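You operate a simulated robot arm through the tools that you are given. There is no shell and no other tool. Be economical: measure what you need, move in short steps, check, and stop when the job is done.

Carry out the task below with a simulated robot arm. There is one attempt and no reset: what you move stays moved.

TASK
Light the arc in the brown fixture from the yellow adapter, brightest step.
Fine: adapter home in the teal socket, its plug in the beige box and the slider in before you switch on.

It is judged by the outcome, as a careful person would: the job done as asked, and still so three seconds after it is handed in. It fails if anything else is knocked over, pushed out of place, dropped, spilled or broken.

THE ROBOT
A 7-joint arm with a two-finger parallel gripper, fixed in place. Base frame: the origin is at the foot of the arm, x ahead of it, y to its left, z up. Lengths are in cm, angles in rad, forces in N, time in s.
With the tool pointing down near the work surface it reaches from about 30 to 70 cm from the base axis. Its first joint turns from -1.152 to 1.152 rad. Payload 1.57 kg.
Tool frame: the origin (TCP) lies between the finger pads and is the grasp point; the fingertips stand 3 cm ahead of it; z points along the fingers, y is the line along which they close. The gripper opens to 11 cm. The fingers are 2.4 cm wide and 1.2 cm thick; the gripper's body (4.8 by 11.2 cm) begins 7.8 cm behind the TCP.
Orientation is told as [roll, pitch, yaw] about the base's x, y, z axes, in that order, counted from this pose: with the fingers straight down and closing along the base's y, the tool's x points along the base's -x, its y along +y and its z along -z.

THE INTERFACE
- The arm moves only by the tool play_rows. Its argument "steps" is a list of rows, each a list of 2 entries, a list of its own where there are three numbers: the shift along the tool's x, y, z in units of 200 mm (1.0 is 200 mm), then the turn, a rotation vector about the tool's x, y, z in units of 90 degrees (1.0 is 90 degrees). In form: [[[x, y, z], [wx, wy, wz]], ...]. A call has 1 to 12 rows; each row is the pose to reach, as a shift and turn from the pose commanded when the call began, along the tool's axes at that moment. "fingers" is the finger opening in m, from 0 to 0.11, set as the call begins (left out, the last holds). A call with a number of a shift or a turn outside -1 to 1 is refused whole. A row lasts 0.2 s, in which the tool goes at most 5 cm and 0.15 rad; a call with a longer step from one row to the next is refused whole, and so is a gripper value outside its range. A pose out of reach is approached as far as the arm can. The call stops where the force on the tool passes 40 N (or 10 N more than at its start, if that is more) or the arm is blocked; 0.2 s more then pass. The fingers move at their own pace (about 10.8 cm/s each) and stop on an object; they squeeze with about 26 N. The grip force told is the motor's: it shows also when the fingers shut on nothing. Time passes only in rows, and 0.2 s behind the last, so rows that repeat a pose let the fingers close. It gives the time, the measured TCP pose, the force on the tool (base axes), the opening and the grip force at its end, in the units of the frame above (readings bear some noise).
- Cameras (640 x 400 px; columns grow to the right, rows downward): "scene" is fixed at [15.55, -38.54, 140.28]; the picture's right is [0.86, -0.52, 0.00], its down [-0.30, -0.50, -0.81] and it looks along [0.42, 0.70, -0.58] (base axes); focal length 337 px, centre (320, 200). "wrist" rides on the gripper at [-3.6, 0, -8] in the tool frame; the picture's right is [0.00, -1.00, 0.00], its down [0.97, 0.00, -0.24] and it looks along [0.24, 0.00, 0.97] (tool axes); focal length 218 px, centre (320, 200).
- snapshot(camera): a new picture of that camera. No time passes.
- measure_at(camera, pixels): for up to 12 pixels [column, row] of the newest picture of that camera ("zoom" is the newest enlarged one), the place [x, y, z] in the base frame of the surface seen there, good to about 0.2 cm. No time passes.
- inspect(camera, box): a new picture of the part [left, top, right, bottom] of that camera's present view, enlarged. No time passes.
- sign_off(): hands the job in; it is judged then, once.

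Work in short steps. Measure before you move; look again where a grasp or a placing could have gone wrong, and mend it. You have 80 turns and 38 pictures in all, the two below and enlarged ones among them. Open the gripper and draw the arm clear of the work before you hand the job in, unless the task says otherwise; then end with one line.

The tools are called by a JSON object that holds its "op" and its "data". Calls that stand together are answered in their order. play_rows: Moves the arm, as the interface text tells. Its arguments: {"type":"object","properties":{"steps":{"type":"array","items":{"type":"array"}},"fingers":{"type":"number"}},"required":["steps"]} The other tools are called the same way: snapshot (camera) takes a picture; measure_at (camera, pixels) gives the place of the surface under pixels of a picture; inspect (camera, box) takes an enlarged picture of a part of a camera's view; sign_off () hands the job in.

At the start:

```text
time_s: 0.0
ee_pos: [35.33, 5.28, 111.35]
orientation: [0.001, -0.002, 0.0]
contact_force: [-0.6, -0.7, -0.8]
grip_width: 11.01
grip_force: 0.0
```

scene: 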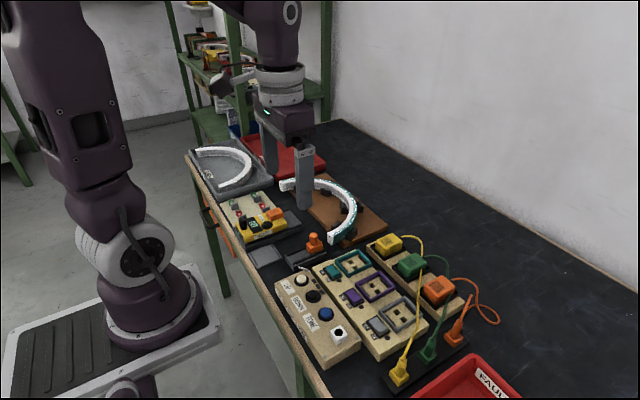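
wrist: 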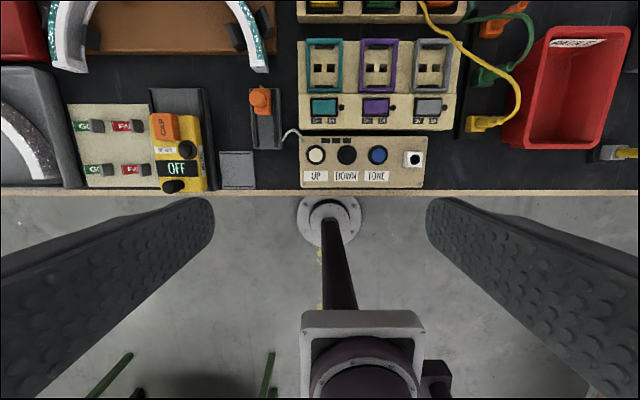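

The opening pictures show the bench: sockets, adapters, button box, a switch unit with OFF label and arcs. I look closer at each part.

{"op": "inspect", "data": {"camera": "scene", "box": [260, 220, 520, 400]}}

{"op": "inspect", "data": {"camera": "scene", "box": [180, 130, 400, 270]}}

{"op": "inspect", "data": {"camera": "wrist", "box": [220, 0, 540, 200]}}

```text
2.22 times, centred on (390, 310) of scene
```

zoom: 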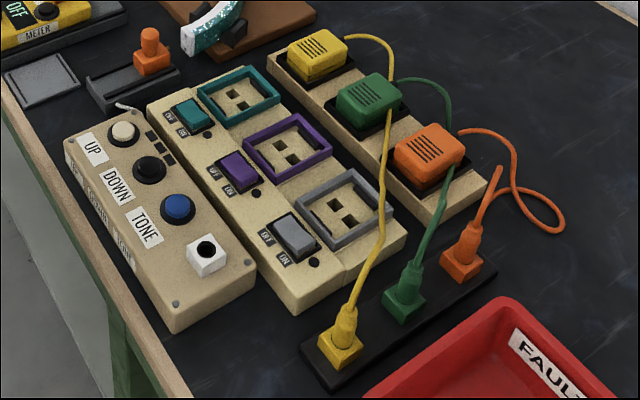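

```text
2.86 times, centred on (290, 200) of scene
```

zoom: 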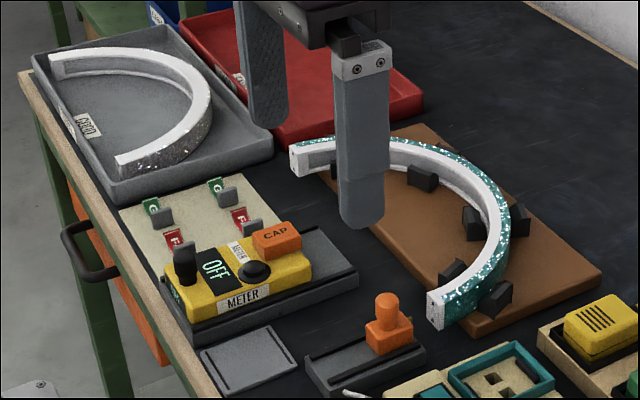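

```text
2.00 times, centred on (380, 100) of wrist
```

zoom: 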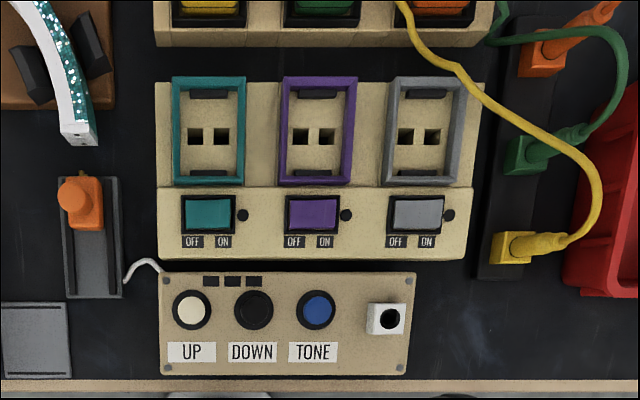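

Now I measure key features in the zoomed wrist picture.

{"op": "measure_at", "data": {"camera": "zoom", "pixels": [[176, 85], [242, 85], [176, 178], [242, 178], [196, 136], [222, 136], [190, 215], [224, 215], [192, 308], [387, 318], [515, 247], [545, 243]]}}

{"op": "measure_at", "data": {"camera": "zoom", "pixels": [[76, 194], [90, 285], [68, 180], [120, 180], [70, 295], [80, 130], [254, 308], [211, 281], [235, 308], [243, 215], [30, 330], [500, 200]]}}

```text
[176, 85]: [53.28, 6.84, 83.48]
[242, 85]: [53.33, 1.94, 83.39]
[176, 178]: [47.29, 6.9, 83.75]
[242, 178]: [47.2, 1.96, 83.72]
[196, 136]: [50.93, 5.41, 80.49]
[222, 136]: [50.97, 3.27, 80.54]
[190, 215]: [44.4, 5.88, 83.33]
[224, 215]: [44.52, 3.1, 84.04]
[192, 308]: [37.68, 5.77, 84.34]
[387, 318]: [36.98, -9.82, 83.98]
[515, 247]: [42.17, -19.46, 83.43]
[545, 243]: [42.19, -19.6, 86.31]
```

```text
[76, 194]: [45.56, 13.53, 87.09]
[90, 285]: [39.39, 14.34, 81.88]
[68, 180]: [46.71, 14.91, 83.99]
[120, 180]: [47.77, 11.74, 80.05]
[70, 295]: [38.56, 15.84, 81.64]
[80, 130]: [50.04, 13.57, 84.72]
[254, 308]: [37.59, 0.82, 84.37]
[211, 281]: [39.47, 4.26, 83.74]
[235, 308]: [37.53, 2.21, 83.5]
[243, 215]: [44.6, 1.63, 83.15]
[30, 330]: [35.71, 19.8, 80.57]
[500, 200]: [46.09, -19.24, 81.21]
```

I move over the adapters for a closer look with the wrist camera.

{"op": "play_rows", "data": {"steps": [[[-0.23, 0, 0], [0, 0, 0]], [[-0.46, -0.04, 0], [0, 0, 0]], [[-0.69, -0.1, 0.05], [0, 0, 0]], [[-0.92, -0.14, 0.1], [0, 0, 0]], [[-1.0, -0.2, 0.2], [0, 0, 0]], [[-1.0, -0.2, 0.2], [0, 0, 0]]]}}

{"op": "snapshot", "data": {"camera": "wrist"}}

```text
time_s: 1.4
ee_pos: [55.36, 1.05, 107.38]
orientation: [-0.001, 0.001, 0.0]
contact_force: [0.0, -0.8, 0.2]
grip_width: 11.0
grip_force: 0.1
```

```text
32 pictures are left
```

wrist: 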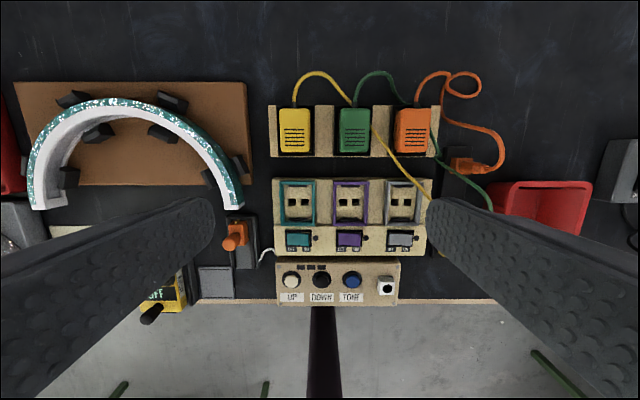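

{"op": "inspect", "data": {"camera": "wrist", "box": [200, 60, 456, 220]}}

{"op": "measure_at", "data": {"camera": "wrist", "pixels": [[281, 108], [309, 108], [281, 152], [309, 152], [294, 130], [275, 130], [324, 130], [354, 130], [294, 90], [284, 203], [313, 203], [298, 185]]}}

```text
2.50 times, centred on (328, 140) of wrist
```

zoom: 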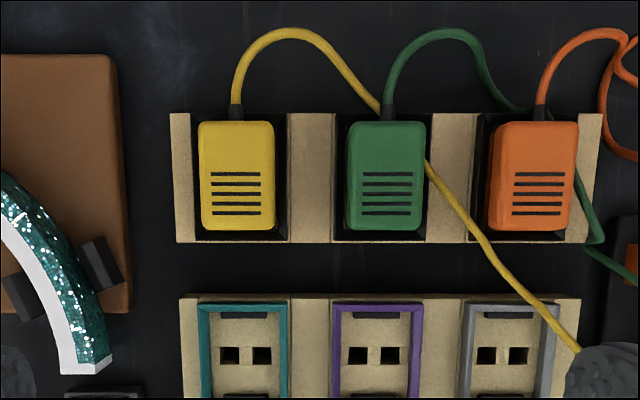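

```text
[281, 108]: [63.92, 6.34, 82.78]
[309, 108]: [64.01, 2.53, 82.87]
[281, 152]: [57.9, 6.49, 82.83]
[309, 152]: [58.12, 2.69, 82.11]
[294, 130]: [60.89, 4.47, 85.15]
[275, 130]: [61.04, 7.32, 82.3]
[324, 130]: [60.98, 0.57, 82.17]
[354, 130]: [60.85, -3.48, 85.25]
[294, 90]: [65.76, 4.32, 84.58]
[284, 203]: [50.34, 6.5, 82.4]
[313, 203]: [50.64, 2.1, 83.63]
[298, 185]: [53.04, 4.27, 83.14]
```

Measure adapter extents, jack and plug from the zoom.

{"op": "measure_at", "data": {"camera": "zoom", "pixels": [[205, 130], [268, 130], [205, 222], [268, 222], [236, 124], [236, 228], [200, 176], [273, 176], [236, 234], [231, 354], [263, 354], [184, 330]]}}

{"op": "inspect", "data": {"camera": "wrist", "box": [200, 200, 440, 320]}}

{"op": "inspect", "data": {"camera": "scene", "box": [370, 280, 530, 400]}}

```text
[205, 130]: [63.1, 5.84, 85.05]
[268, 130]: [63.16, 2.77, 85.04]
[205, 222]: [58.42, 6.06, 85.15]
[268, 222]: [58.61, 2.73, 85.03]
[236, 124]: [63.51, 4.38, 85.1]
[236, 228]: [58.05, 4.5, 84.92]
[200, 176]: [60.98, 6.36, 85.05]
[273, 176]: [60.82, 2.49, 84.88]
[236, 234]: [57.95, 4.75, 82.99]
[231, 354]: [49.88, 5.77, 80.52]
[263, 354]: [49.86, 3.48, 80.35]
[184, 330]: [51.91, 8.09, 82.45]
```

```text
2.67 times, centred on (320, 260) of wrist
```

zoom: 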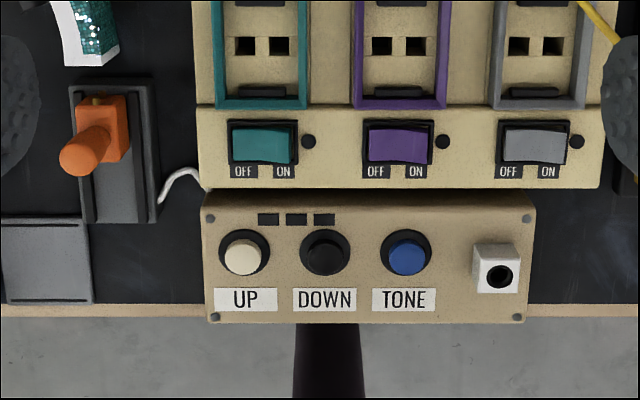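

```text
3.33 times, centred on (450, 340) of scene
```

zoom: 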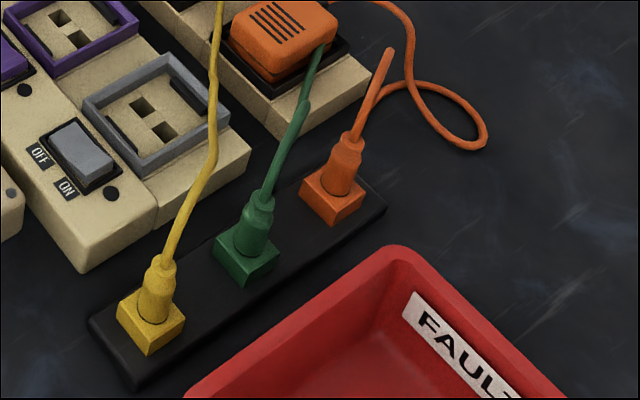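

I now look at the slider and the arc's end from closer.

{"op": "play_rows", "data": {"steps": [[[0.2, 0.15, 0], [0, 0, 0]], [[0.35, 0.3, 0], [0, 0, 0]], [[0.5, 0.47, 0.1], [0, 0, 0]], [[0.6, 0.63, 0.25], [0, 0, 0]], [[0.6, 0.63, 0.35], [0, 0, 0]], [[0.6, 0.63, 0.35], [0, 0, 0]]]}}

{"op": "inspect", "data": {"camera": "wrist", "box": [220, 50, 420, 250]}}

{"op": "inspect", "data": {"camera": "scene", "box": [240, 200, 400, 300]}}

```text
time_s: 2.8
ee_pos: [43.39, 13.65, 100.29]
orientation: [0.001, 0.001, 0.0]
contact_force: [0.4, 0.0, 0.7]
grip_width: 10.98
grip_force: 0.0
```

```text
2.00 times, centred on (320, 150) of wrist
```

zoom: 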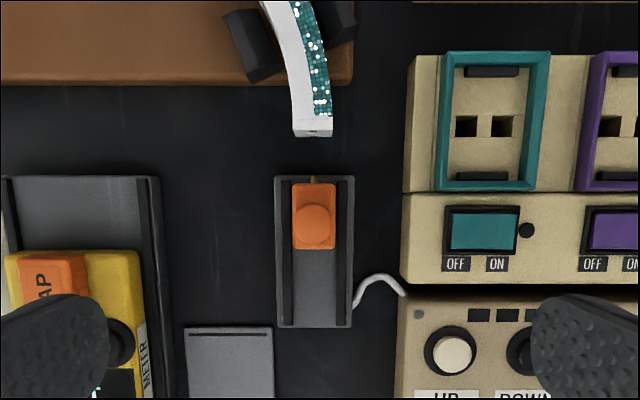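

```text
4.00 times, centred on (320, 250) of scene
```

zoom: 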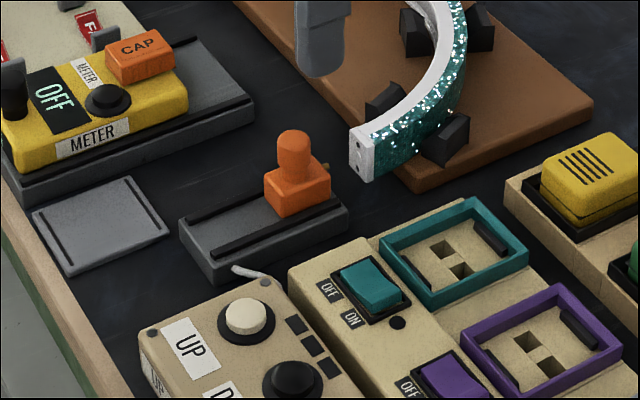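

{"op": "inspect", "data": {"camera": "wrist", "box": [270, 90, 370, 220]}}

{"op": "measure_at", "data": {"camera": "wrist", "pixels": [[368, 144], [376, 115], [377, 139], [317, 165], [377, 116]]}}

```text
3.08 times, centred on (320, 155) of wrist
```

zoom: 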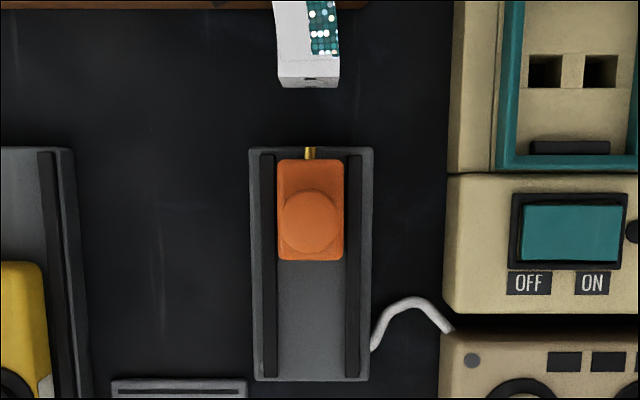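

```text
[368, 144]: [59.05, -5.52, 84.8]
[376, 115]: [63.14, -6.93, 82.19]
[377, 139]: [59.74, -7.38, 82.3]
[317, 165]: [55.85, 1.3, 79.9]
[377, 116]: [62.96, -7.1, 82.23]
```

{"op": "measure_at", "data": {"camera": "zoom", "pixels": [[308, 82], [310, 70], [310, 152], [310, 165], [310, 220], [281, 200], [341, 200], [310, 256], [260, 150], [364, 150], [310, 375], [310, 320]]}}

{"op": "measure_at", "data": {"camera": "zoom", "pixels": [[290, 220], [332, 220], [310, 192], [310, 248], [268, 300], [281, 85], [338, 85], [310, 140]]}}

```text
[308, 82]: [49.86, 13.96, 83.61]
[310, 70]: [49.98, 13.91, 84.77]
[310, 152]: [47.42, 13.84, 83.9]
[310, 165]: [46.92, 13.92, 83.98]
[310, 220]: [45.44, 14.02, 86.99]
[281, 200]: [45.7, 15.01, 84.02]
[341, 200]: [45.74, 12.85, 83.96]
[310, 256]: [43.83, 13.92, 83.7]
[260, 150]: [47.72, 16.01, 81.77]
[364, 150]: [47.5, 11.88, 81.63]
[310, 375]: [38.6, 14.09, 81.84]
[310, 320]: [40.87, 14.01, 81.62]
```

```text
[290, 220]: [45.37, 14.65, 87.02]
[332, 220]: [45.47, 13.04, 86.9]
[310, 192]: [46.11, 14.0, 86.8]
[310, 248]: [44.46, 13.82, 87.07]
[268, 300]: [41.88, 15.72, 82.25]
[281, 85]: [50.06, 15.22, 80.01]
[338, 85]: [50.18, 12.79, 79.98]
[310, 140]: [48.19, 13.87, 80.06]
```

Geometry is clear: the slider's pin (x≈47.4) must go +x to the arc end (x≈49.9). First the adapter: I go above it (60.8, 4.4).

{"op": "play_rows", "data": {"steps": [[[-0.18, -0.1, 0], [0, 0, 0]], [[-0.36, -0.2, 0], [0, 0, 0]], [[-0.54, -0.29, 0], [0, 0, 0]], [[-0.72, -0.38, 0], [0, 0, 0]], [[-0.8725, -0.4625, 0], [0, 0, 0]], [[-0.8725, -0.4625, 0.2], [0, 0, 0]], [[-0.8725, -0.4625, 0.4], [0, 0, 0]], [[-0.8725, -0.4625, 0.4], [0, 0, 0]]], "fingers": 0.07}}

{"op": "snapshot", "data": {"camera": "wrist"}}

```text
time_s: 4.6
ee_pos: [61.06, 4.3, 92.25]
orientation: [-0.001, -0.001, 0.0]
contact_force: [-0.7, 0.7, 0.2]
grip_width: 6.98
grip_force: 0.0
```

```text
25 pictures are left
```

wrist: 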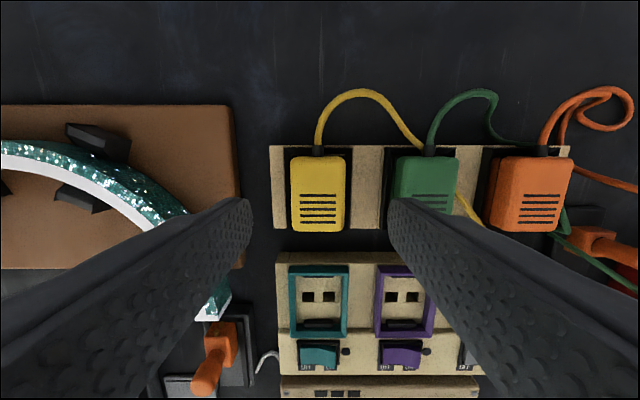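

Adapter centred between fingers (320,195). Lower to z≈86.3 and close.

{"op": "play_rows", "data": {"steps": [[[0.01, 0, 0.15], [0, 0, 0]], [[0.01, 0, 0.25], [0, 0, 0]], [[0.01, 0, 0.3], [0, 0, 0]], [[0.01, 0, 0.3], [0, 0, 0]]]}}

{"op": "play_rows", "data": {"steps": [[[0, 0, 0], [0, 0, 0]], [[0, 0, 0], [0, 0, 0]], [[0, 0, 0], [0, 0, 0]]], "fingers": 0.03}}

```text
time_s: 5.6
ee_pos: [60.74, 4.47, 86.38]
orientation: [0.001, 0.001, 0.001]
contact_force: [0.9, 0.3, -0.4]
grip_width: 6.99
grip_force: 0.1
```

```text
time_s: 6.4
ee_pos: [60.68, 4.39, 86.43]
orientation: [-0.001, -0.001, -0.001]
contact_force: [-0.3, 0.4, -0.7]
grip_width: 3.94
grip_force: 25.8
```

Gripped (3.94 cm). Lift 6 cm.

{"op": "play_rows", "data": {"steps": [[[0, 0, -0.05], [0, 0, 0]], [[0, 0, -0.15], [0, 0, 0]], [[0, 0, -0.3], [0, 0, 0]], [[0, 0, -0.3], [0, 0, 0]]]}}

{"op": "snapshot", "data": {"camera": "scene"}}

{"op": "snapshot", "data": {"camera": "wrist"}}

```text
time_s: 7.4
ee_pos: [60.8, 4.4, 92.46]
orientation: [0.001, 0.0, 0.0]
contact_force: [-0.7, 0.2, -0.3]
grip_width: 3.94
grip_force: 26.1
```

```text
24 pictures are left
```

scene: 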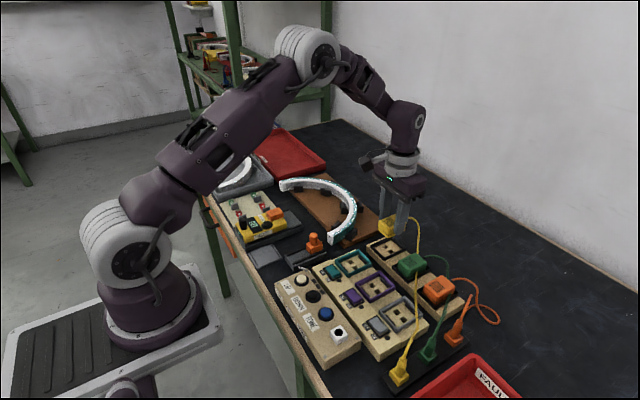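

```text
23 pictures are left
```

wrist: 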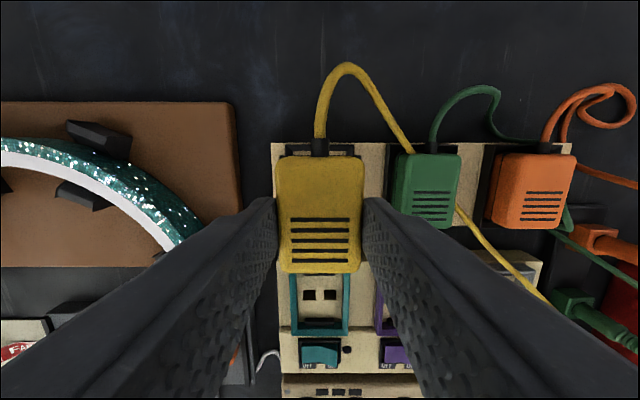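

Held level. Measure where the adapter sits relative to the tool.

{"op": "measure_at", "data": {"camera": "wrist", "pixels": [[320, 160], [320, 262], [290, 210], [350, 210], [320, 158], [320, 268], [305, 294], [331, 294]]}}

{"op": "inspect", "data": {"camera": "scene", "box": [340, 180, 460, 280]}}

```text
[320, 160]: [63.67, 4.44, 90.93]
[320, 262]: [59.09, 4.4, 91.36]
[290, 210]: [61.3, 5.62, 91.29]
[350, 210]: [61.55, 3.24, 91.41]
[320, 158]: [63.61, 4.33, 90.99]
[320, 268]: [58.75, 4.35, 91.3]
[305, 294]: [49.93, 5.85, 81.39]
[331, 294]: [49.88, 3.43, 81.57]
```

```text
4.00 times, centred on (400, 230) of scene
```

zoom: 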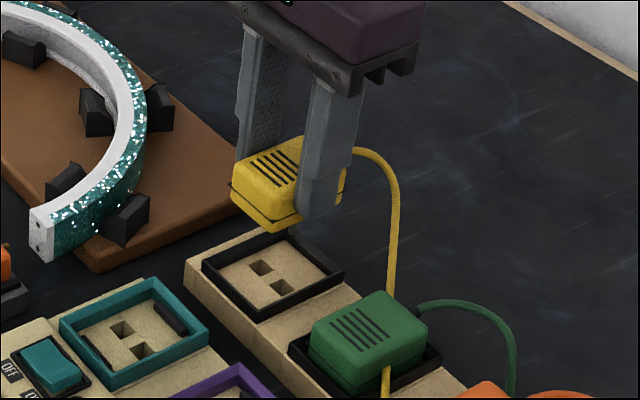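

The tray has matching slots; measuring both slot pairs gives the exact displacement.

{"op": "measure_at", "data": {"camera": "zoom", "pixels": [[260, 267], [281, 287], [122, 329], [142, 349], [207, 263], [270, 240], [340, 273], [262, 318], [64, 322], [150, 283], [203, 325], [110, 383]]}}

```text
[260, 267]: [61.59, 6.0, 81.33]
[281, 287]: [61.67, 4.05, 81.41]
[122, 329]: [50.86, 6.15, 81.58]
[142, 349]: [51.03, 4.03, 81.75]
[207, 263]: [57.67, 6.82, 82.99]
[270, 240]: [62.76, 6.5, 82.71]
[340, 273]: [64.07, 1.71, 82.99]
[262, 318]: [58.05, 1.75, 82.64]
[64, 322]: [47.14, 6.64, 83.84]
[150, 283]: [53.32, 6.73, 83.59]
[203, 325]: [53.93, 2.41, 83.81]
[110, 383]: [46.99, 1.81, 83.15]
```

Displacement is about −10.6 in x, 0 in y. Carry it over, stopping above the teal socket.

{"op": "play_rows", "data": {"steps": [[[0.15, 0, 0], [0, 0, 0]], [[0.3, 0, 0], [0, 0, 0]], [[0.45, 0, 0], [0, 0, 0]], [[0.53, 0, 0], [0, 0, 0]], [[0.53, 0, 0.1], [0, 0, 0]], [[0.53, 0, 0.1], [0, 0, 0]]]}}

{"op": "inspect", "data": {"camera": "scene", "box": [300, 190, 440, 310]}}

{"op": "inspect", "data": {"camera": "wrist", "box": [220, 100, 420, 300]}}

```text
time_s: 8.8
ee_pos: [50.06, 4.49, 90.31]
orientation: [0.001, -0.001, 0.0]
contact_force: [-0.9, -1.1, -0.3]
grip_width: 3.95
grip_force: 26.6
```

```text
3.33 times, centred on (370, 250) of scene
```

zoom: 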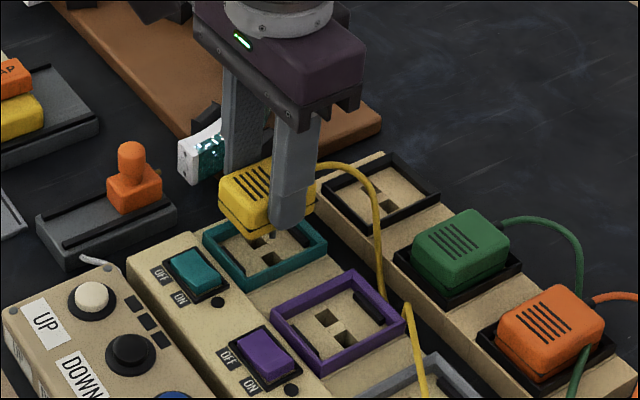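

```text
2.00 times, centred on (320, 200) of wrist
```

zoom: 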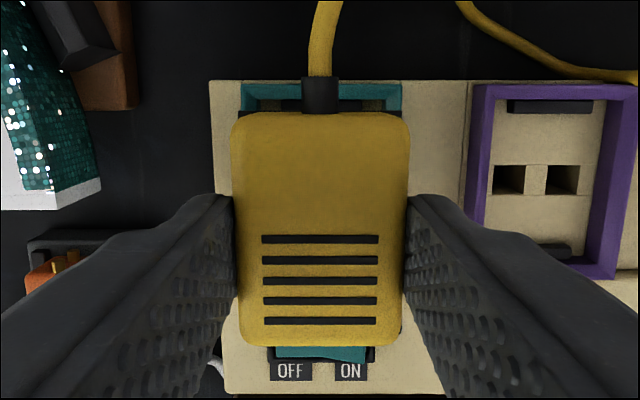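

Aligned. Lower gently to about z 87.2, watching force.

{"op": "play_rows", "data": {"steps": [[[0, 0, 0.03], [0, 0, 0]], [[0, 0, 0.06], [0, 0, 0]], [[0, 0, 0.09], [0, 0, 0]], [[0, 0, 0.11], [0, 0, 0]], [[0, 0, 0.13], [0, 0, 0]], [[0, 0, 0.15], [0, 0, 0]], [[0, 0, 0.15], [0, 0, 0]]]}}

{"op": "inspect", "data": {"camera": "scene", "box": [310, 200, 410, 290]}}

```text
time_s: 10.4
ee_pos: [50.09, 4.51, 87.33]
orientation: [0.0, -0.002, -0.001]
contact_force: [0.1, 0.2, -0.5]
grip_width: 3.94
grip_force: 26.5
```

```text
4.44 times, centred on (360, 245) of scene
```

zoom: 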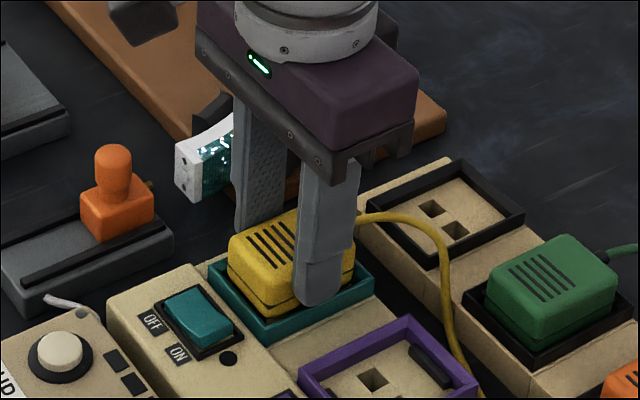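

No resistance. Continue slightly lower.

{"op": "play_rows", "data": {"steps": [[[0, 0, 0.01], [0, 0, 0]], [[0, 0, 0.02], [0, 0, 0]], [[0, 0, 0.028], [0, 0, 0]], [[0, 0, 0.028], [0, 0, 0]]]}}

```text
time_s: 11.4
ee_pos: [50.2, 4.48, 86.88]
orientation: [0.002, 0.0, 0.0]
contact_force: [0.0, -0.2, -0.9]
grip_width: 3.93
grip_force: 26.6
```

{"op": "play_rows", "data": {"steps": [[[0, 0, 0.006], [0, 0, 0]], [[0, 0, 0.012], [0, 0, 0]], [[0, 0, 0.012], [0, 0, 0]]]}}

{"op": "play_rows", "data": {"steps": [[[0, 0, 0], [0, 0, 0]], [[0, 0, 0], [0, 0, 0]]], "fingers": 0.055}}

{"op": "play_rows", "data": {"steps": [[[0, 0, -0.1], [0, 0, 0]], [[0, 0, -0.25], [0, 0, 0]], [[0, 0, -0.25], [0, 0, 0]], [[0, 0, -0.25], [0, 0, 0]]]}}

{"op": "inspect", "data": {"camera": "scene", "box": [310, 200, 410, 290]}}

```text
time_s: 12.2
ee_pos: [49.95, 4.44, 86.86]
orientation: [0.0, -0.002, 0.0]
contact_force: [-5.8, -1.0, 39.5]
grip_width: 3.94
grip_force: 26.0
```

```text
time_s: 12.8
ee_pos: [50.18, 4.7, 86.66]
orientation: [0.001, -0.004, 0.001]
contact_force: [-1.3, 6.8, 8.4]
grip_width: 4.94
grip_force: 0.0
stopped in row 2: the force on the tool passed its limit (the readings are from after the stop); the commanded pose is now the measured one
```

```text
time_s: 13.8
ee_pos: [50.03, 4.56, 91.59]
orientation: [-0.001, 0.0, 0.0]
contact_force: [-0.1, -0.1, -0.3]
grip_width: 5.5
grip_force: 0.0
```

```text
4.44 times, centred on (360, 245) of scene
```

zoom: 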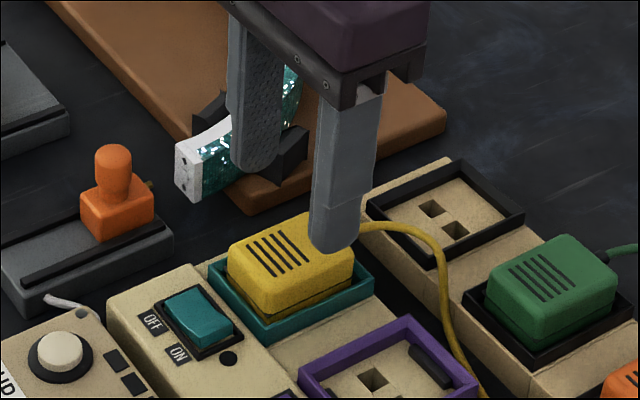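

Released. Check the adapter's height and level.

{"op": "measure_at", "data": {"camera": "zoom", "pixels": [[245, 245], [302, 222], [335, 255], [272, 285], [290, 250], [212, 270], [320, 330], [370, 290]]}}

{"op": "inspect", "data": {"camera": "wrist", "box": [220, 100, 420, 300]}}

```text
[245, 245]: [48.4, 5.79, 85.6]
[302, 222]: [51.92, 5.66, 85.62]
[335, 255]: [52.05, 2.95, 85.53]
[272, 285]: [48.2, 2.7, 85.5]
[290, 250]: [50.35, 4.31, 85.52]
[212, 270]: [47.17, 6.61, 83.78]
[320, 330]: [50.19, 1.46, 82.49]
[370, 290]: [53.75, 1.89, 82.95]
```

```text
2.00 times, centred on (320, 200) of wrist
```

zoom: 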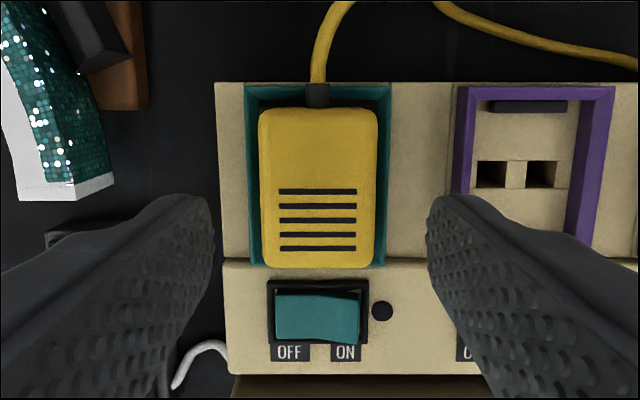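

{"op": "measure_at", "data": {"camera": "zoom", "pixels": [[317, 114], [317, 258], [317, 90], [264, 190], [374, 190], [515, 210], [515, 140], [250, 190], [384, 190], [465, 180], [560, 140], [317, 264]]}}

{"op": "snapshot", "data": {"camera": "scene"}}

{"op": "measure_at", "data": {"camera": "scene", "pixels": [[414, 240], [402, 245], [390, 243], [400, 258], [376, 292], [392, 282], [412, 253], [382, 250]]}}

```text
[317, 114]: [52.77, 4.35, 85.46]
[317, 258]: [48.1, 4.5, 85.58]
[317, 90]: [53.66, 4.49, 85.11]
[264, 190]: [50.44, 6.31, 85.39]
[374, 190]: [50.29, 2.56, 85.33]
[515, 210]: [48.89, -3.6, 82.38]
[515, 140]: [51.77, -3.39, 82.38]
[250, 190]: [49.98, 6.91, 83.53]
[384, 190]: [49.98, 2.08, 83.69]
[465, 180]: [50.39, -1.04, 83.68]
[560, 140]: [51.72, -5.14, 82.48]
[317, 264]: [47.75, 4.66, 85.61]
```

```text
16 pictures are left
```

scene: 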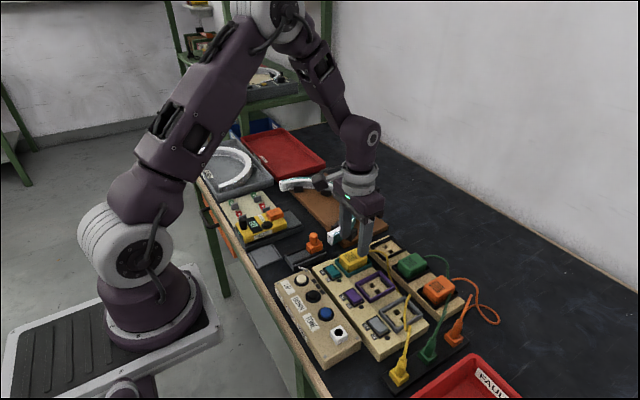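

```text
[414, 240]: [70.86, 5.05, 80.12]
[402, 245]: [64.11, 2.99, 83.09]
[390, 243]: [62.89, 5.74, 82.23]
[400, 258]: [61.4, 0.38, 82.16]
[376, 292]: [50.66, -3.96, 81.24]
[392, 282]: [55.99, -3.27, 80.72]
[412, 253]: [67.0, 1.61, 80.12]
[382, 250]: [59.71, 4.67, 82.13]
```

Adapter top ≈85.5; seated would be ≈85.35. I close the fingers and press down on its centre to seat it.

{"op": "play_rows", "data": {"steps": [[[-0.015, -0.005, 0], [0, 0, 0]], [[-0.015, -0.005, 0], [0, 0, 0]], [[-0.015, -0.005, 0.08], [0, 0, 0]], [[-0.015, -0.005, 0.14], [0, 0, 0]], [[-0.015, -0.005, 0.15], [0, 0, 0]], [[-0.015, -0.005, 0.16], [0, 0, 0]], [[-0.015, -0.005, 0.17], [0, 0, 0]], [[-0.015, -0.005, 0.18], [0, 0, 0]]], "fingers": 0.0}}

```text
time_s: 15.4
ee_pos: [50.43, 4.38, 88.62]
orientation: [0.0, -0.002, 0.003]
contact_force: [-4.8, 0.4, 14.4]
grip_width: 0.0
grip_force: 21.0
stopped in row 8: the force on the tool passed its limit (the readings are from after the stop); the commanded pose is now the measured one
```

{"op": "play_rows", "data": {"steps": [[[0, 0, -0.1], [0, 0, 0]], [[0.0, 0, -0.25], [0, 0, 0]], [[0, 0, -0.35], [0, 0, 0]], [[0, 0, -0.35], [0, 0, 0]]]}}

{"op": "inspect", "data": {"camera": "scene", "box": [310, 220, 410, 290]}}

{"op": "measure_at", "data": {"camera": "zoom", "pixels": [[240, 170], [280, 165], [320, 165], [290, 200], [255, 180], [300, 140]]}}

```text
time_s: 16.4
ee_pos: [50.5, 4.43, 95.38]
orientation: [0.0, -0.003, 0.0]
contact_force: [0.0, 0.1, 0.5]
grip_width: 0.0
grip_force: 21.3
```

```text
5.71 times, centred on (360, 255) of scene
```

zoom: 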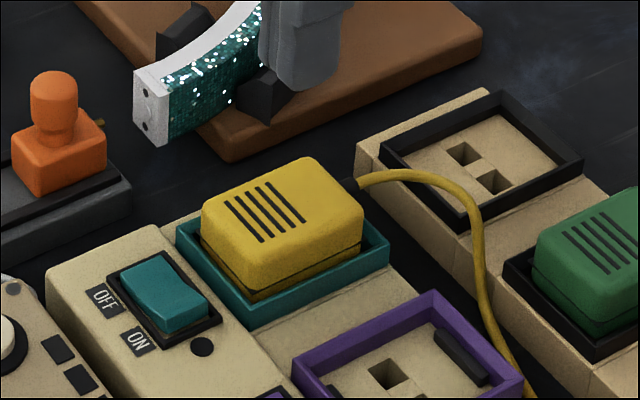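

```text
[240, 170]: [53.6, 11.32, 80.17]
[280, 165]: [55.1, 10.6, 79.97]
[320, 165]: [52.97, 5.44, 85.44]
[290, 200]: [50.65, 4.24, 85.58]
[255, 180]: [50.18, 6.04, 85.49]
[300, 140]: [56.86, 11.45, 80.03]
```

Compare against the green adapter in its pocket, all within this same picture.

{"op": "measure_at", "data": {"camera": "zoom", "pixels": [[440, 140], [520, 165], [465, 170], [540, 185], [350, 365], [420, 365], [410, 340], [600, 225], [590, 250], [625, 240], [330, 210], [270, 240]]}}

{"op": "measure_at", "data": {"camera": "zoom", "pixels": [[400, 290], [330, 310], [260, 320], [345, 215], [310, 190], [225, 200], [250, 250], [490, 105], [500, 200], [605, 200], [620, 260], [250, 285]]}}

```text
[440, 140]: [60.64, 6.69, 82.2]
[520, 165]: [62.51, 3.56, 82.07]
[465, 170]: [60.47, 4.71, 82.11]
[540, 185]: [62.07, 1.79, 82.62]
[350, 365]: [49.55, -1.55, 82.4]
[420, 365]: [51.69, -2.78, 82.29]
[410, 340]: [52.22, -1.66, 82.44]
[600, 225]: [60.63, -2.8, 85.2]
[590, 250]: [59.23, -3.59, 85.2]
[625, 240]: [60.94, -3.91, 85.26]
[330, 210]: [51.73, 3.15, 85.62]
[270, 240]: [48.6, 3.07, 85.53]
```

```text
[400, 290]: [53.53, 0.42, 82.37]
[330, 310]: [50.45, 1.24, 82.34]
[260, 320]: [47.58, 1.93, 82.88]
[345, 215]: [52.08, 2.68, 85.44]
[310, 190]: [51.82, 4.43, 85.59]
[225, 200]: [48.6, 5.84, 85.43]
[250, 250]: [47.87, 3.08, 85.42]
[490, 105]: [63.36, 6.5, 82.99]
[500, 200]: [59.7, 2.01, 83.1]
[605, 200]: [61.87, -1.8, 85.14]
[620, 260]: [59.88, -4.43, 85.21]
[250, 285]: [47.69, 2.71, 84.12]
```

Height above floor 3.15 vs 3.07 for a docked adapter: it is home. Now I move over the yellow plug.

{"op": "play_rows", "data": {"steps": [[[0.1, -0.2, -0.1], [0, 0, 0]], [[0.2, -0.4, -0.1], [0, 0, 0]], [[0.3, -0.6, -0.1], [0, 0, 0]], [[0.36, -0.8, -0.1], [0, 0, 0]], [[0.4, -1.0, -0.1], [0, 0, 0]], [[0.4, -1.0, 0], [0, 0, 0]], [[0.4, -1.0, 0], [0, 0, 0]]], "fingers": 0.04}}

{"op": "snapshot", "data": {"camera": "wrist"}}

```text
time_s: 18.0
ee_pos: [42.37, -15.64, 95.23]
orientation: [-0.001, -0.005, -0.001]
contact_force: [0.0, 0.7, -0.3]
grip_width: 3.99
grip_force: 0.1
```

```text
14 pictures are left
```

wrist: 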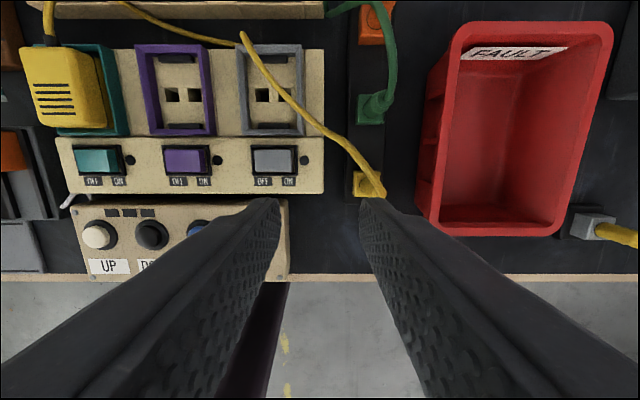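

{"op": "inspect", "data": {"camera": "wrist", "box": [320, 80, 440, 220]}}

{"op": "measure_at", "data": {"camera": "zoom", "pixels": [[105, 265], [135, 265], [105, 310], [150, 290], [155, 310], [165, 320], [150, 260], [290, 300], [270, 200], [130, 120], [100, 190], [140, 320]]}}

```text
2.86 times, centred on (380, 150) of wrist
```

zoom: 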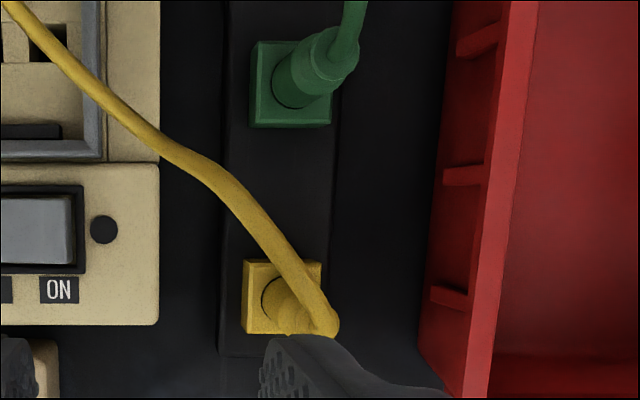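

```text
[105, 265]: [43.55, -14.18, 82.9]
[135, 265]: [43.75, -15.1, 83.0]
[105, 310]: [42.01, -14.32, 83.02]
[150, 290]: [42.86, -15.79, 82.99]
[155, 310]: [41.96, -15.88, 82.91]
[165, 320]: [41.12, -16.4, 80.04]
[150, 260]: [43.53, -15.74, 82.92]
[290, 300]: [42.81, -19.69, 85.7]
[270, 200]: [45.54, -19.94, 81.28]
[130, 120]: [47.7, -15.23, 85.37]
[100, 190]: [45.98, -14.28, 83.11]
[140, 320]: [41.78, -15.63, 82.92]
```

{"op": "measure_at", "data": {"camera": "zoom", "pixels": [[250, 268], [316, 268], [250, 328], [275, 285], [285, 310], [310, 320], [325, 318], [332, 322], [260, 60], [325, 115], [470, 300], [530, 200]]}}

```text
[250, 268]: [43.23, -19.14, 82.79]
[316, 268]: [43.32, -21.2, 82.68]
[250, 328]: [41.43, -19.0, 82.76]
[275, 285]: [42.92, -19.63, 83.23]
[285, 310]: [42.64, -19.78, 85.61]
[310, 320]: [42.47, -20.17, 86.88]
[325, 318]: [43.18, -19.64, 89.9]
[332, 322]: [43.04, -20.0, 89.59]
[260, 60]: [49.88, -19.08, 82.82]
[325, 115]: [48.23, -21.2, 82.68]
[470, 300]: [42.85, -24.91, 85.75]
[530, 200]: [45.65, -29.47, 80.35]
```

Plug boot is at about (42.35, −20.1), cord leaving toward +x+y. I turn the gripper 45° so the cord passes between the fingers, and centre over it.

{"op": "play_rows", "data": {"steps": [[[0, -0.1, 0], [0, 0, -0.083]], [[0, -0.223, 0], [0, 0, -0.167]], [[0, -0.223, 0], [0, 0, -0.25]], [[0, -0.223, 0], [0, 0, -0.333]], [[0, -0.223, 0], [0, 0, -0.417]], [[0, -0.223, 0], [0, 0, -0.5]], [[0, -0.223, 0], [0, 0, -0.5]]], "fingers": 0.032}}

{"op": "snapshot", "data": {"camera": "wrist"}}

```text
time_s: 19.6
ee_pos: [42.45, -20.05, 95.43]
orientation: [-0.003, -0.003, 0.787]
contact_force: [0.6, 0.1, 0.5]
grip_width: 3.22
grip_force: 0.0
```

```text
12 pictures are left
```

wrist: 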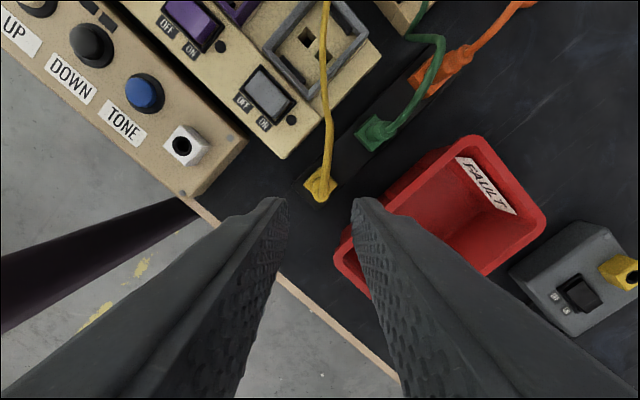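

Plug is centred at column 320. Measure boot and jack here.

{"op": "measure_at", "data": {"camera": "wrist", "pixels": [[320, 189], [320, 182], [322, 175], [325, 165], [309, 183], [331, 186], [182, 146], [168, 148], [190, 135], [199, 152], [183, 138], [360, 240]]}}

{"op": "inspect", "data": {"camera": "wrist", "box": [280, 140, 360, 220]}}

```text
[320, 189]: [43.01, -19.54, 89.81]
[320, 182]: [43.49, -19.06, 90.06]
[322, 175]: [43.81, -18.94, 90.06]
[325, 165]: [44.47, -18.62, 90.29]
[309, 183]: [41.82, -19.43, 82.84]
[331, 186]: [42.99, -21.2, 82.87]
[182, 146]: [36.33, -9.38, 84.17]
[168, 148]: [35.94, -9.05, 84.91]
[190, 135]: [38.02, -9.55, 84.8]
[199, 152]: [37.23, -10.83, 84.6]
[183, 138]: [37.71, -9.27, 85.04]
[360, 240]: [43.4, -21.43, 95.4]
```

```text
5.00 times, centred on (320, 180) of wrist
```

zoom: 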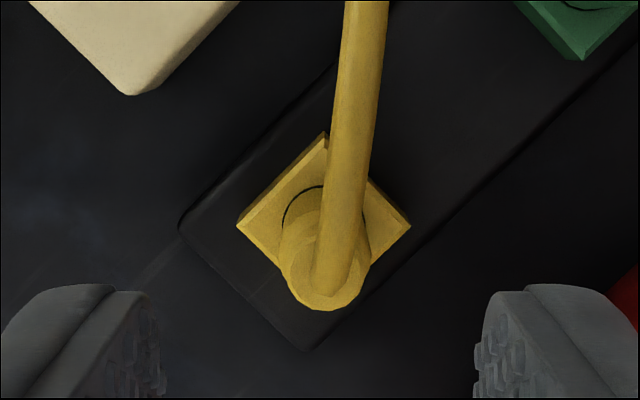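

Tool axis projects at zoom (320,224), cube centre at (323,220): aligned. Descend to z≈86.3 and close.

{"op": "play_rows", "data": {"steps": [[[0, 0, 0.15], [0, 0, 0]], [[0, 0, 0.3], [0, 0, 0]], [[0, 0, 0.4], [0, 0, 0]], [[0, 0, 0.455], [0, 0, 0]], [[0, 0, 0.455], [0, 0, 0]]]}}

{"op": "play_rows", "data": {"steps": [[[0, 0, 0], [0, 0, 0]], [[0, 0, 0], [0, 0, 0]], [[0, 0, 0], [0, 0, 0]]], "fingers": 0.0}}

```text
time_s: 20.8
ee_pos: [42.39, -20.11, 86.36]
orientation: [-0.003, -0.004, 0.785]
contact_force: [-0.1, -0.1, 0.0]
grip_width: 3.22
grip_force: 0.0
```

```text
time_s: 21.6
ee_pos: [42.53, -20.05, 86.37]
orientation: [-0.005, -0.004, 0.784]
contact_force: [0.7, 0.6, 0.7]
grip_width: 1.36
grip_force: 25.6
```

Gripped the boot (1.36 cm). Lift gently 5 cm.

{"op": "play_rows", "data": {"steps": [[[0, 0, -0.03], [0, 0, 0]], [[0, 0, -0.08], [0, 0, 0]], [[0, 0, -0.16], [0, 0, 0]], [[0, 0, -0.25], [0, 0, 0]], [[0, 0, -0.25], [0, 0, 0]]]}}

{"op": "inspect", "data": {"camera": "scene", "box": [300, 280, 480, 400]}}

```text
time_s: 22.8
ee_pos: [42.45, -20.1, 91.47]
orientation: [-0.003, -0.003, 0.786]
contact_force: [0.3, -0.2, -0.3]
grip_width: 1.33
grip_force: 26.2
```

```text
3.33 times, centred on (390, 340) of scene
```

zoom: 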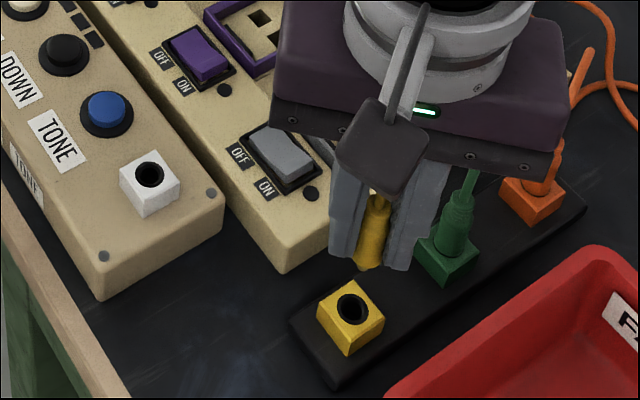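

The plug is out; measure both cubes' top faces around the holes for the displacement.

{"op": "measure_at", "data": {"camera": "zoom", "pixels": [[333, 310], [372, 308], [352, 291], [352, 327], [323, 311], [380, 318], [131, 177], [170, 174], [150, 158], [150, 192], [122, 178], [178, 184]]}}

{"op": "measure_at", "data": {"camera": "zoom", "pixels": [[345, 287], [320, 308], [352, 330], [381, 316], [148, 155], [122, 180], [153, 194], [178, 180], [352, 309], [150, 175]]}}

```text
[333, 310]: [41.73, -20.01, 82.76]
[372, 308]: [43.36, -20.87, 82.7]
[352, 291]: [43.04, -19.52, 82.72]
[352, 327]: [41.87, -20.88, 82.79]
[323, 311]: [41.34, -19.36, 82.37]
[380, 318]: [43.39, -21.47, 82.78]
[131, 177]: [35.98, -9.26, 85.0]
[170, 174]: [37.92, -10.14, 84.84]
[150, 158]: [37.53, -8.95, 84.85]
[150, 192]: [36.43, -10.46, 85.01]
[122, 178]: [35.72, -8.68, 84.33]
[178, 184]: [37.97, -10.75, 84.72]
```

```text
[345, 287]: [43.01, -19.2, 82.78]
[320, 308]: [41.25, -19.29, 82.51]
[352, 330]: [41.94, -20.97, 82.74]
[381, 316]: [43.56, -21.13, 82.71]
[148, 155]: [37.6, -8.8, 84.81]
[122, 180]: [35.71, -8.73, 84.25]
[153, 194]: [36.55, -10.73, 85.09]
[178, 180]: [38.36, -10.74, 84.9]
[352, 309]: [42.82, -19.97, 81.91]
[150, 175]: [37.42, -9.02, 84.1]
```

Displacement ≈ (−5.4, +10.7). Carry the plug above the white jack, a bit higher, and look with the wrist camera.

{"op": "play_rows", "data": {"steps": [[[0, 0.05, -0.06], [0, 0, 0]], [[-0.06, 0.2, -0.1], [0, 0, 0]], [[-0.12, 0.38, -0.1], [0, 0, 0]], [[-0.1874, 0.5706, -0.1], [0, 0, 0]], [[-0.1874, 0.5706, -0.1], [0, 0, 0]]]}}

{"op": "inspect", "data": {"camera": "wrist", "box": [270, 140, 370, 240]}}

{"op": "inspect", "data": {"camera": "scene", "box": [290, 270, 400, 360]}}

```text
time_s: 24.0
ee_pos: [37.06, -9.29, 93.31]
orientation: [-0.004, -0.003, 0.786]
contact_force: [0.7, 0.3, -0.6]
grip_width: 1.35
grip_force: 26.2
```

```text
4.00 times, centred on (320, 190) of wrist
```

zoom: 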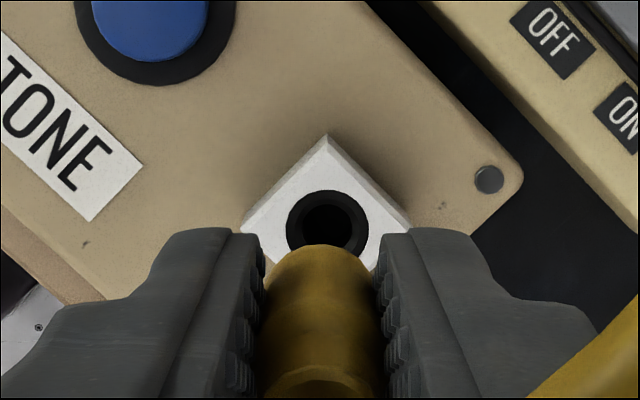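

```text
4.44 times, centred on (345, 315) of scene
```

zoom: 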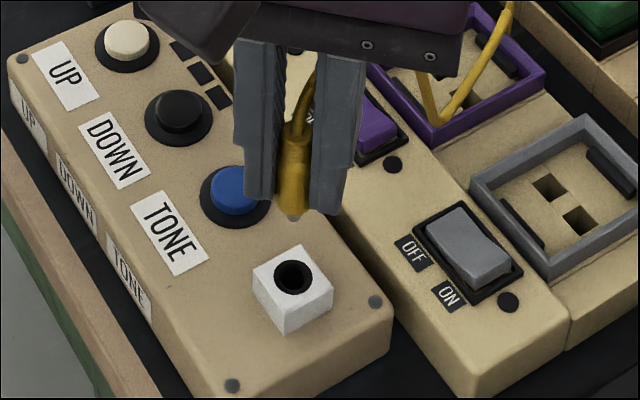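

Hole is at wrist px (321.8,197.5) against axis (320,194): correct by tool x +0.19, y −0.05 and lower to z≈91.

{"op": "play_rows", "data": {"steps": [[[0.0095, -0.0025, 0.0], [0, 0, 0]], [[0.0095, -0.0025, 0.06], [0, 0, 0]], [[0.0095, -0.0025, 0.115], [0, 0, 0]], [[0.0095, -0.0025, 0.115], [0, 0, 0]]]}}

{"op": "inspect", "data": {"camera": "scene", "box": [310, 290, 370, 350]}}

```text
time_s: 25.0
ee_pos: [36.93, -9.66, 91.01]
orientation: [-0.003, -0.002, 0.785]
contact_force: [-0.5, -0.5, -0.1]
grip_width: 1.33
grip_force: 26.5
```

```text
6.67 times, centred on (340, 320) of scene
```

zoom: 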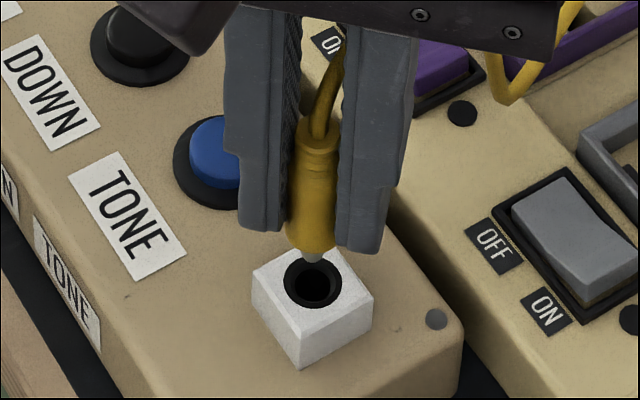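

Pin tip lines up with the hole (col 313). Lower gently to z≈88.5.

{"op": "play_rows", "data": {"steps": [[[0, 0, 0.02], [0, 0, 0]], [[0, 0, 0.04], [0, 0, 0]], [[0, 0, 0.055], [0, 0, 0]], [[0, 0, 0.07], [0, 0, 0]], [[0, 0, 0.085], [0, 0, 0]], [[0, 0, 0.1], [0, 0, 0]], [[0, 0, 0.115], [0, 0, 0]], [[0, 0, 0.125], [0, 0, 0]], [[0, 0, 0.125], [0, 0, 0]]]}}

{"op": "inspect", "data": {"camera": "scene", "box": [310, 290, 370, 350]}}

```text
time_s: 27.0
ee_pos: [37.15, -9.53, 88.57]
orientation: [-0.006, -0.002, 0.785]
contact_force: [2.2, -1.9, 21.2]
grip_width: 1.36
grip_force: 26.3
```

```text
6.67 times, centred on (340, 320) of scene
```

zoom: 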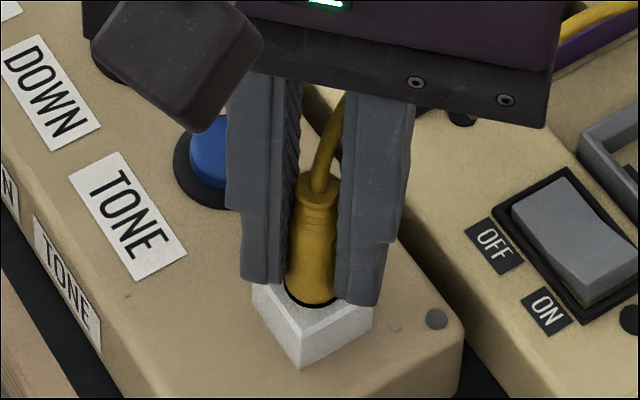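

Seated with ~21 N reaction. A touch more push, then release and rise.

{"op": "play_rows", "data": {"steps": [[[0, 0, 0.004], [0, 0, 0]], [[0, 0, 0.006], [0, 0, 0]]]}}

{"op": "play_rows", "data": {"steps": [[[0, 0, 0], [0, 0, 0]], [[0, 0, 0], [0, 0, 0]]], "fingers": 0.032}}

{"op": "play_rows", "data": {"steps": [[[0, 0, -0.1], [0, 0, 0]], [[0, 0, -0.25], [0, 0, 0]], [[0, 0, -0.4], [0, 0, 0]], [[0, 0, -0.5], [0, 0, 0]], [[0, 0, -0.5], [0, 0, 0]]]}}

{"op": "inspect", "data": {"camera": "scene", "box": [280, 220, 440, 370]}}

```text
time_s: 27.6
ee_pos: [37.07, -9.57, 88.41]
orientation: [-0.005, -0.005, 0.785]
contact_force: [4.0, -3.9, 21.6]
grip_width: 1.33
grip_force: 25.7
```

```text
time_s: 28.2
ee_pos: [37.09, -9.48, 88.37]
orientation: [-0.003, -0.003, 0.786]
contact_force: [-0.8, 0.8, 0.0]
grip_width: 3.2
grip_force: 0.0
```

```text
time_s: 29.4
ee_pos: [36.83, -9.51, 98.37]
orientation: [-0.001, -0.004, 0.785]
contact_force: [0.0, -0.5, 0.1]
grip_width: 3.18
grip_force: 0.0
```

```text
2.67 times, centred on (360, 295) of scene
```

zoom: 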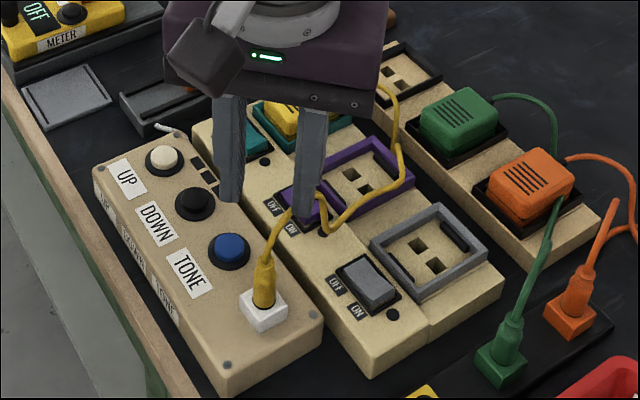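

Plug is home. Now go toward the slider while turning back to yaw 0.

{"op": "play_rows", "data": {"steps": [[[-0.1, 0.05, 0], [0, 0, 0.083]], [[-0.2, 0.1, 0], [0, 0, 0.167]], [[-0.3, 0.15, 0], [0, 0, 0.25]], [[-0.4, 0.2, 0], [0, 0, 0.333]], [[-0.5, 0.25, 0], [0, 0, 0.417]], [[-0.566, 0.283, 0], [0, 0, 0.5]], [[-0.566, 0.283, 0], [0, 0, 0.5]]]}}

```text
time_s: 31.0
ee_pos: [41.06, 2.55, 98.4]
orientation: [0.0, -0.005, -0.003]
contact_force: [0.3, 0.1, 0.0]
grip_width: 3.2
grip_force: 0.1
```

{"op": "play_rows", "data": {"steps": [[[-0.08, 0.19, 0], [0, 0, 0]], [[-0.16, 0.38, 0], [0, 0, 0]], [[-0.2145, 0.57, 0], [0, 0, 0]], [[-0.2145, 0.57, 0.2], [0, 0, 0]], [[-0.2145, 0.57, 0.25], [0, 0, 0]], [[-0.2145, 0.57, 0.25], [0, 0, 0]]]}}

{"op": "inspect", "data": {"camera": "wrist", "box": [260, 120, 380, 240]}}

```text
time_s: 32.4
ee_pos: [45.2, 13.85, 93.36]
orientation: [0.001, -0.003, 0.0]
contact_force: [-0.3, -0.2, 0.2]
grip_width: 3.21
grip_force: 0.2
```

```text
3.33 times, centred on (320, 180) of wrist
```

zoom: 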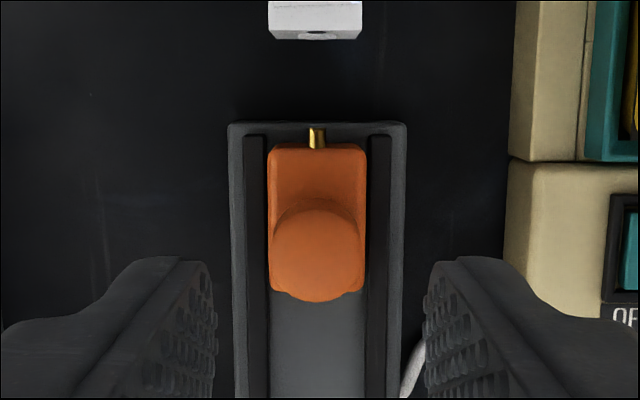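

Knob is centred in y; shift +0.2 in x, descend to z≈87.2 and grip.

{"op": "play_rows", "data": {"steps": [[[-0.01, 0, 0.15], [0, 0, 0]], [[-0.01, 0, 0.25], [0, 0, 0]], [[-0.01, 0, 0.305], [0, 0, 0]], [[-0.01, 0, 0.305], [0, 0, 0]]]}}

{"op": "play_rows", "data": {"steps": [[[0, 0, 0], [0, 0, 0]], [[0, 0, 0], [0, 0, 0]], [[0, 0, 0], [0, 0, 0]]], "fingers": 0.0}}

```text
time_s: 33.4
ee_pos: [45.32, 13.89, 87.25]
orientation: [-0.002, -0.003, 0.0]
contact_force: [0.0, 0.7, -0.6]
grip_width: 3.2
grip_force: 0.1
```

```text
time_s: 34.2
ee_pos: [45.3, 14.11, 87.29]
orientation: [0.002, -0.002, 0.002]
contact_force: [0.5, 14.2, -8.7]
grip_width: 1.97
grip_force: 33.0
```

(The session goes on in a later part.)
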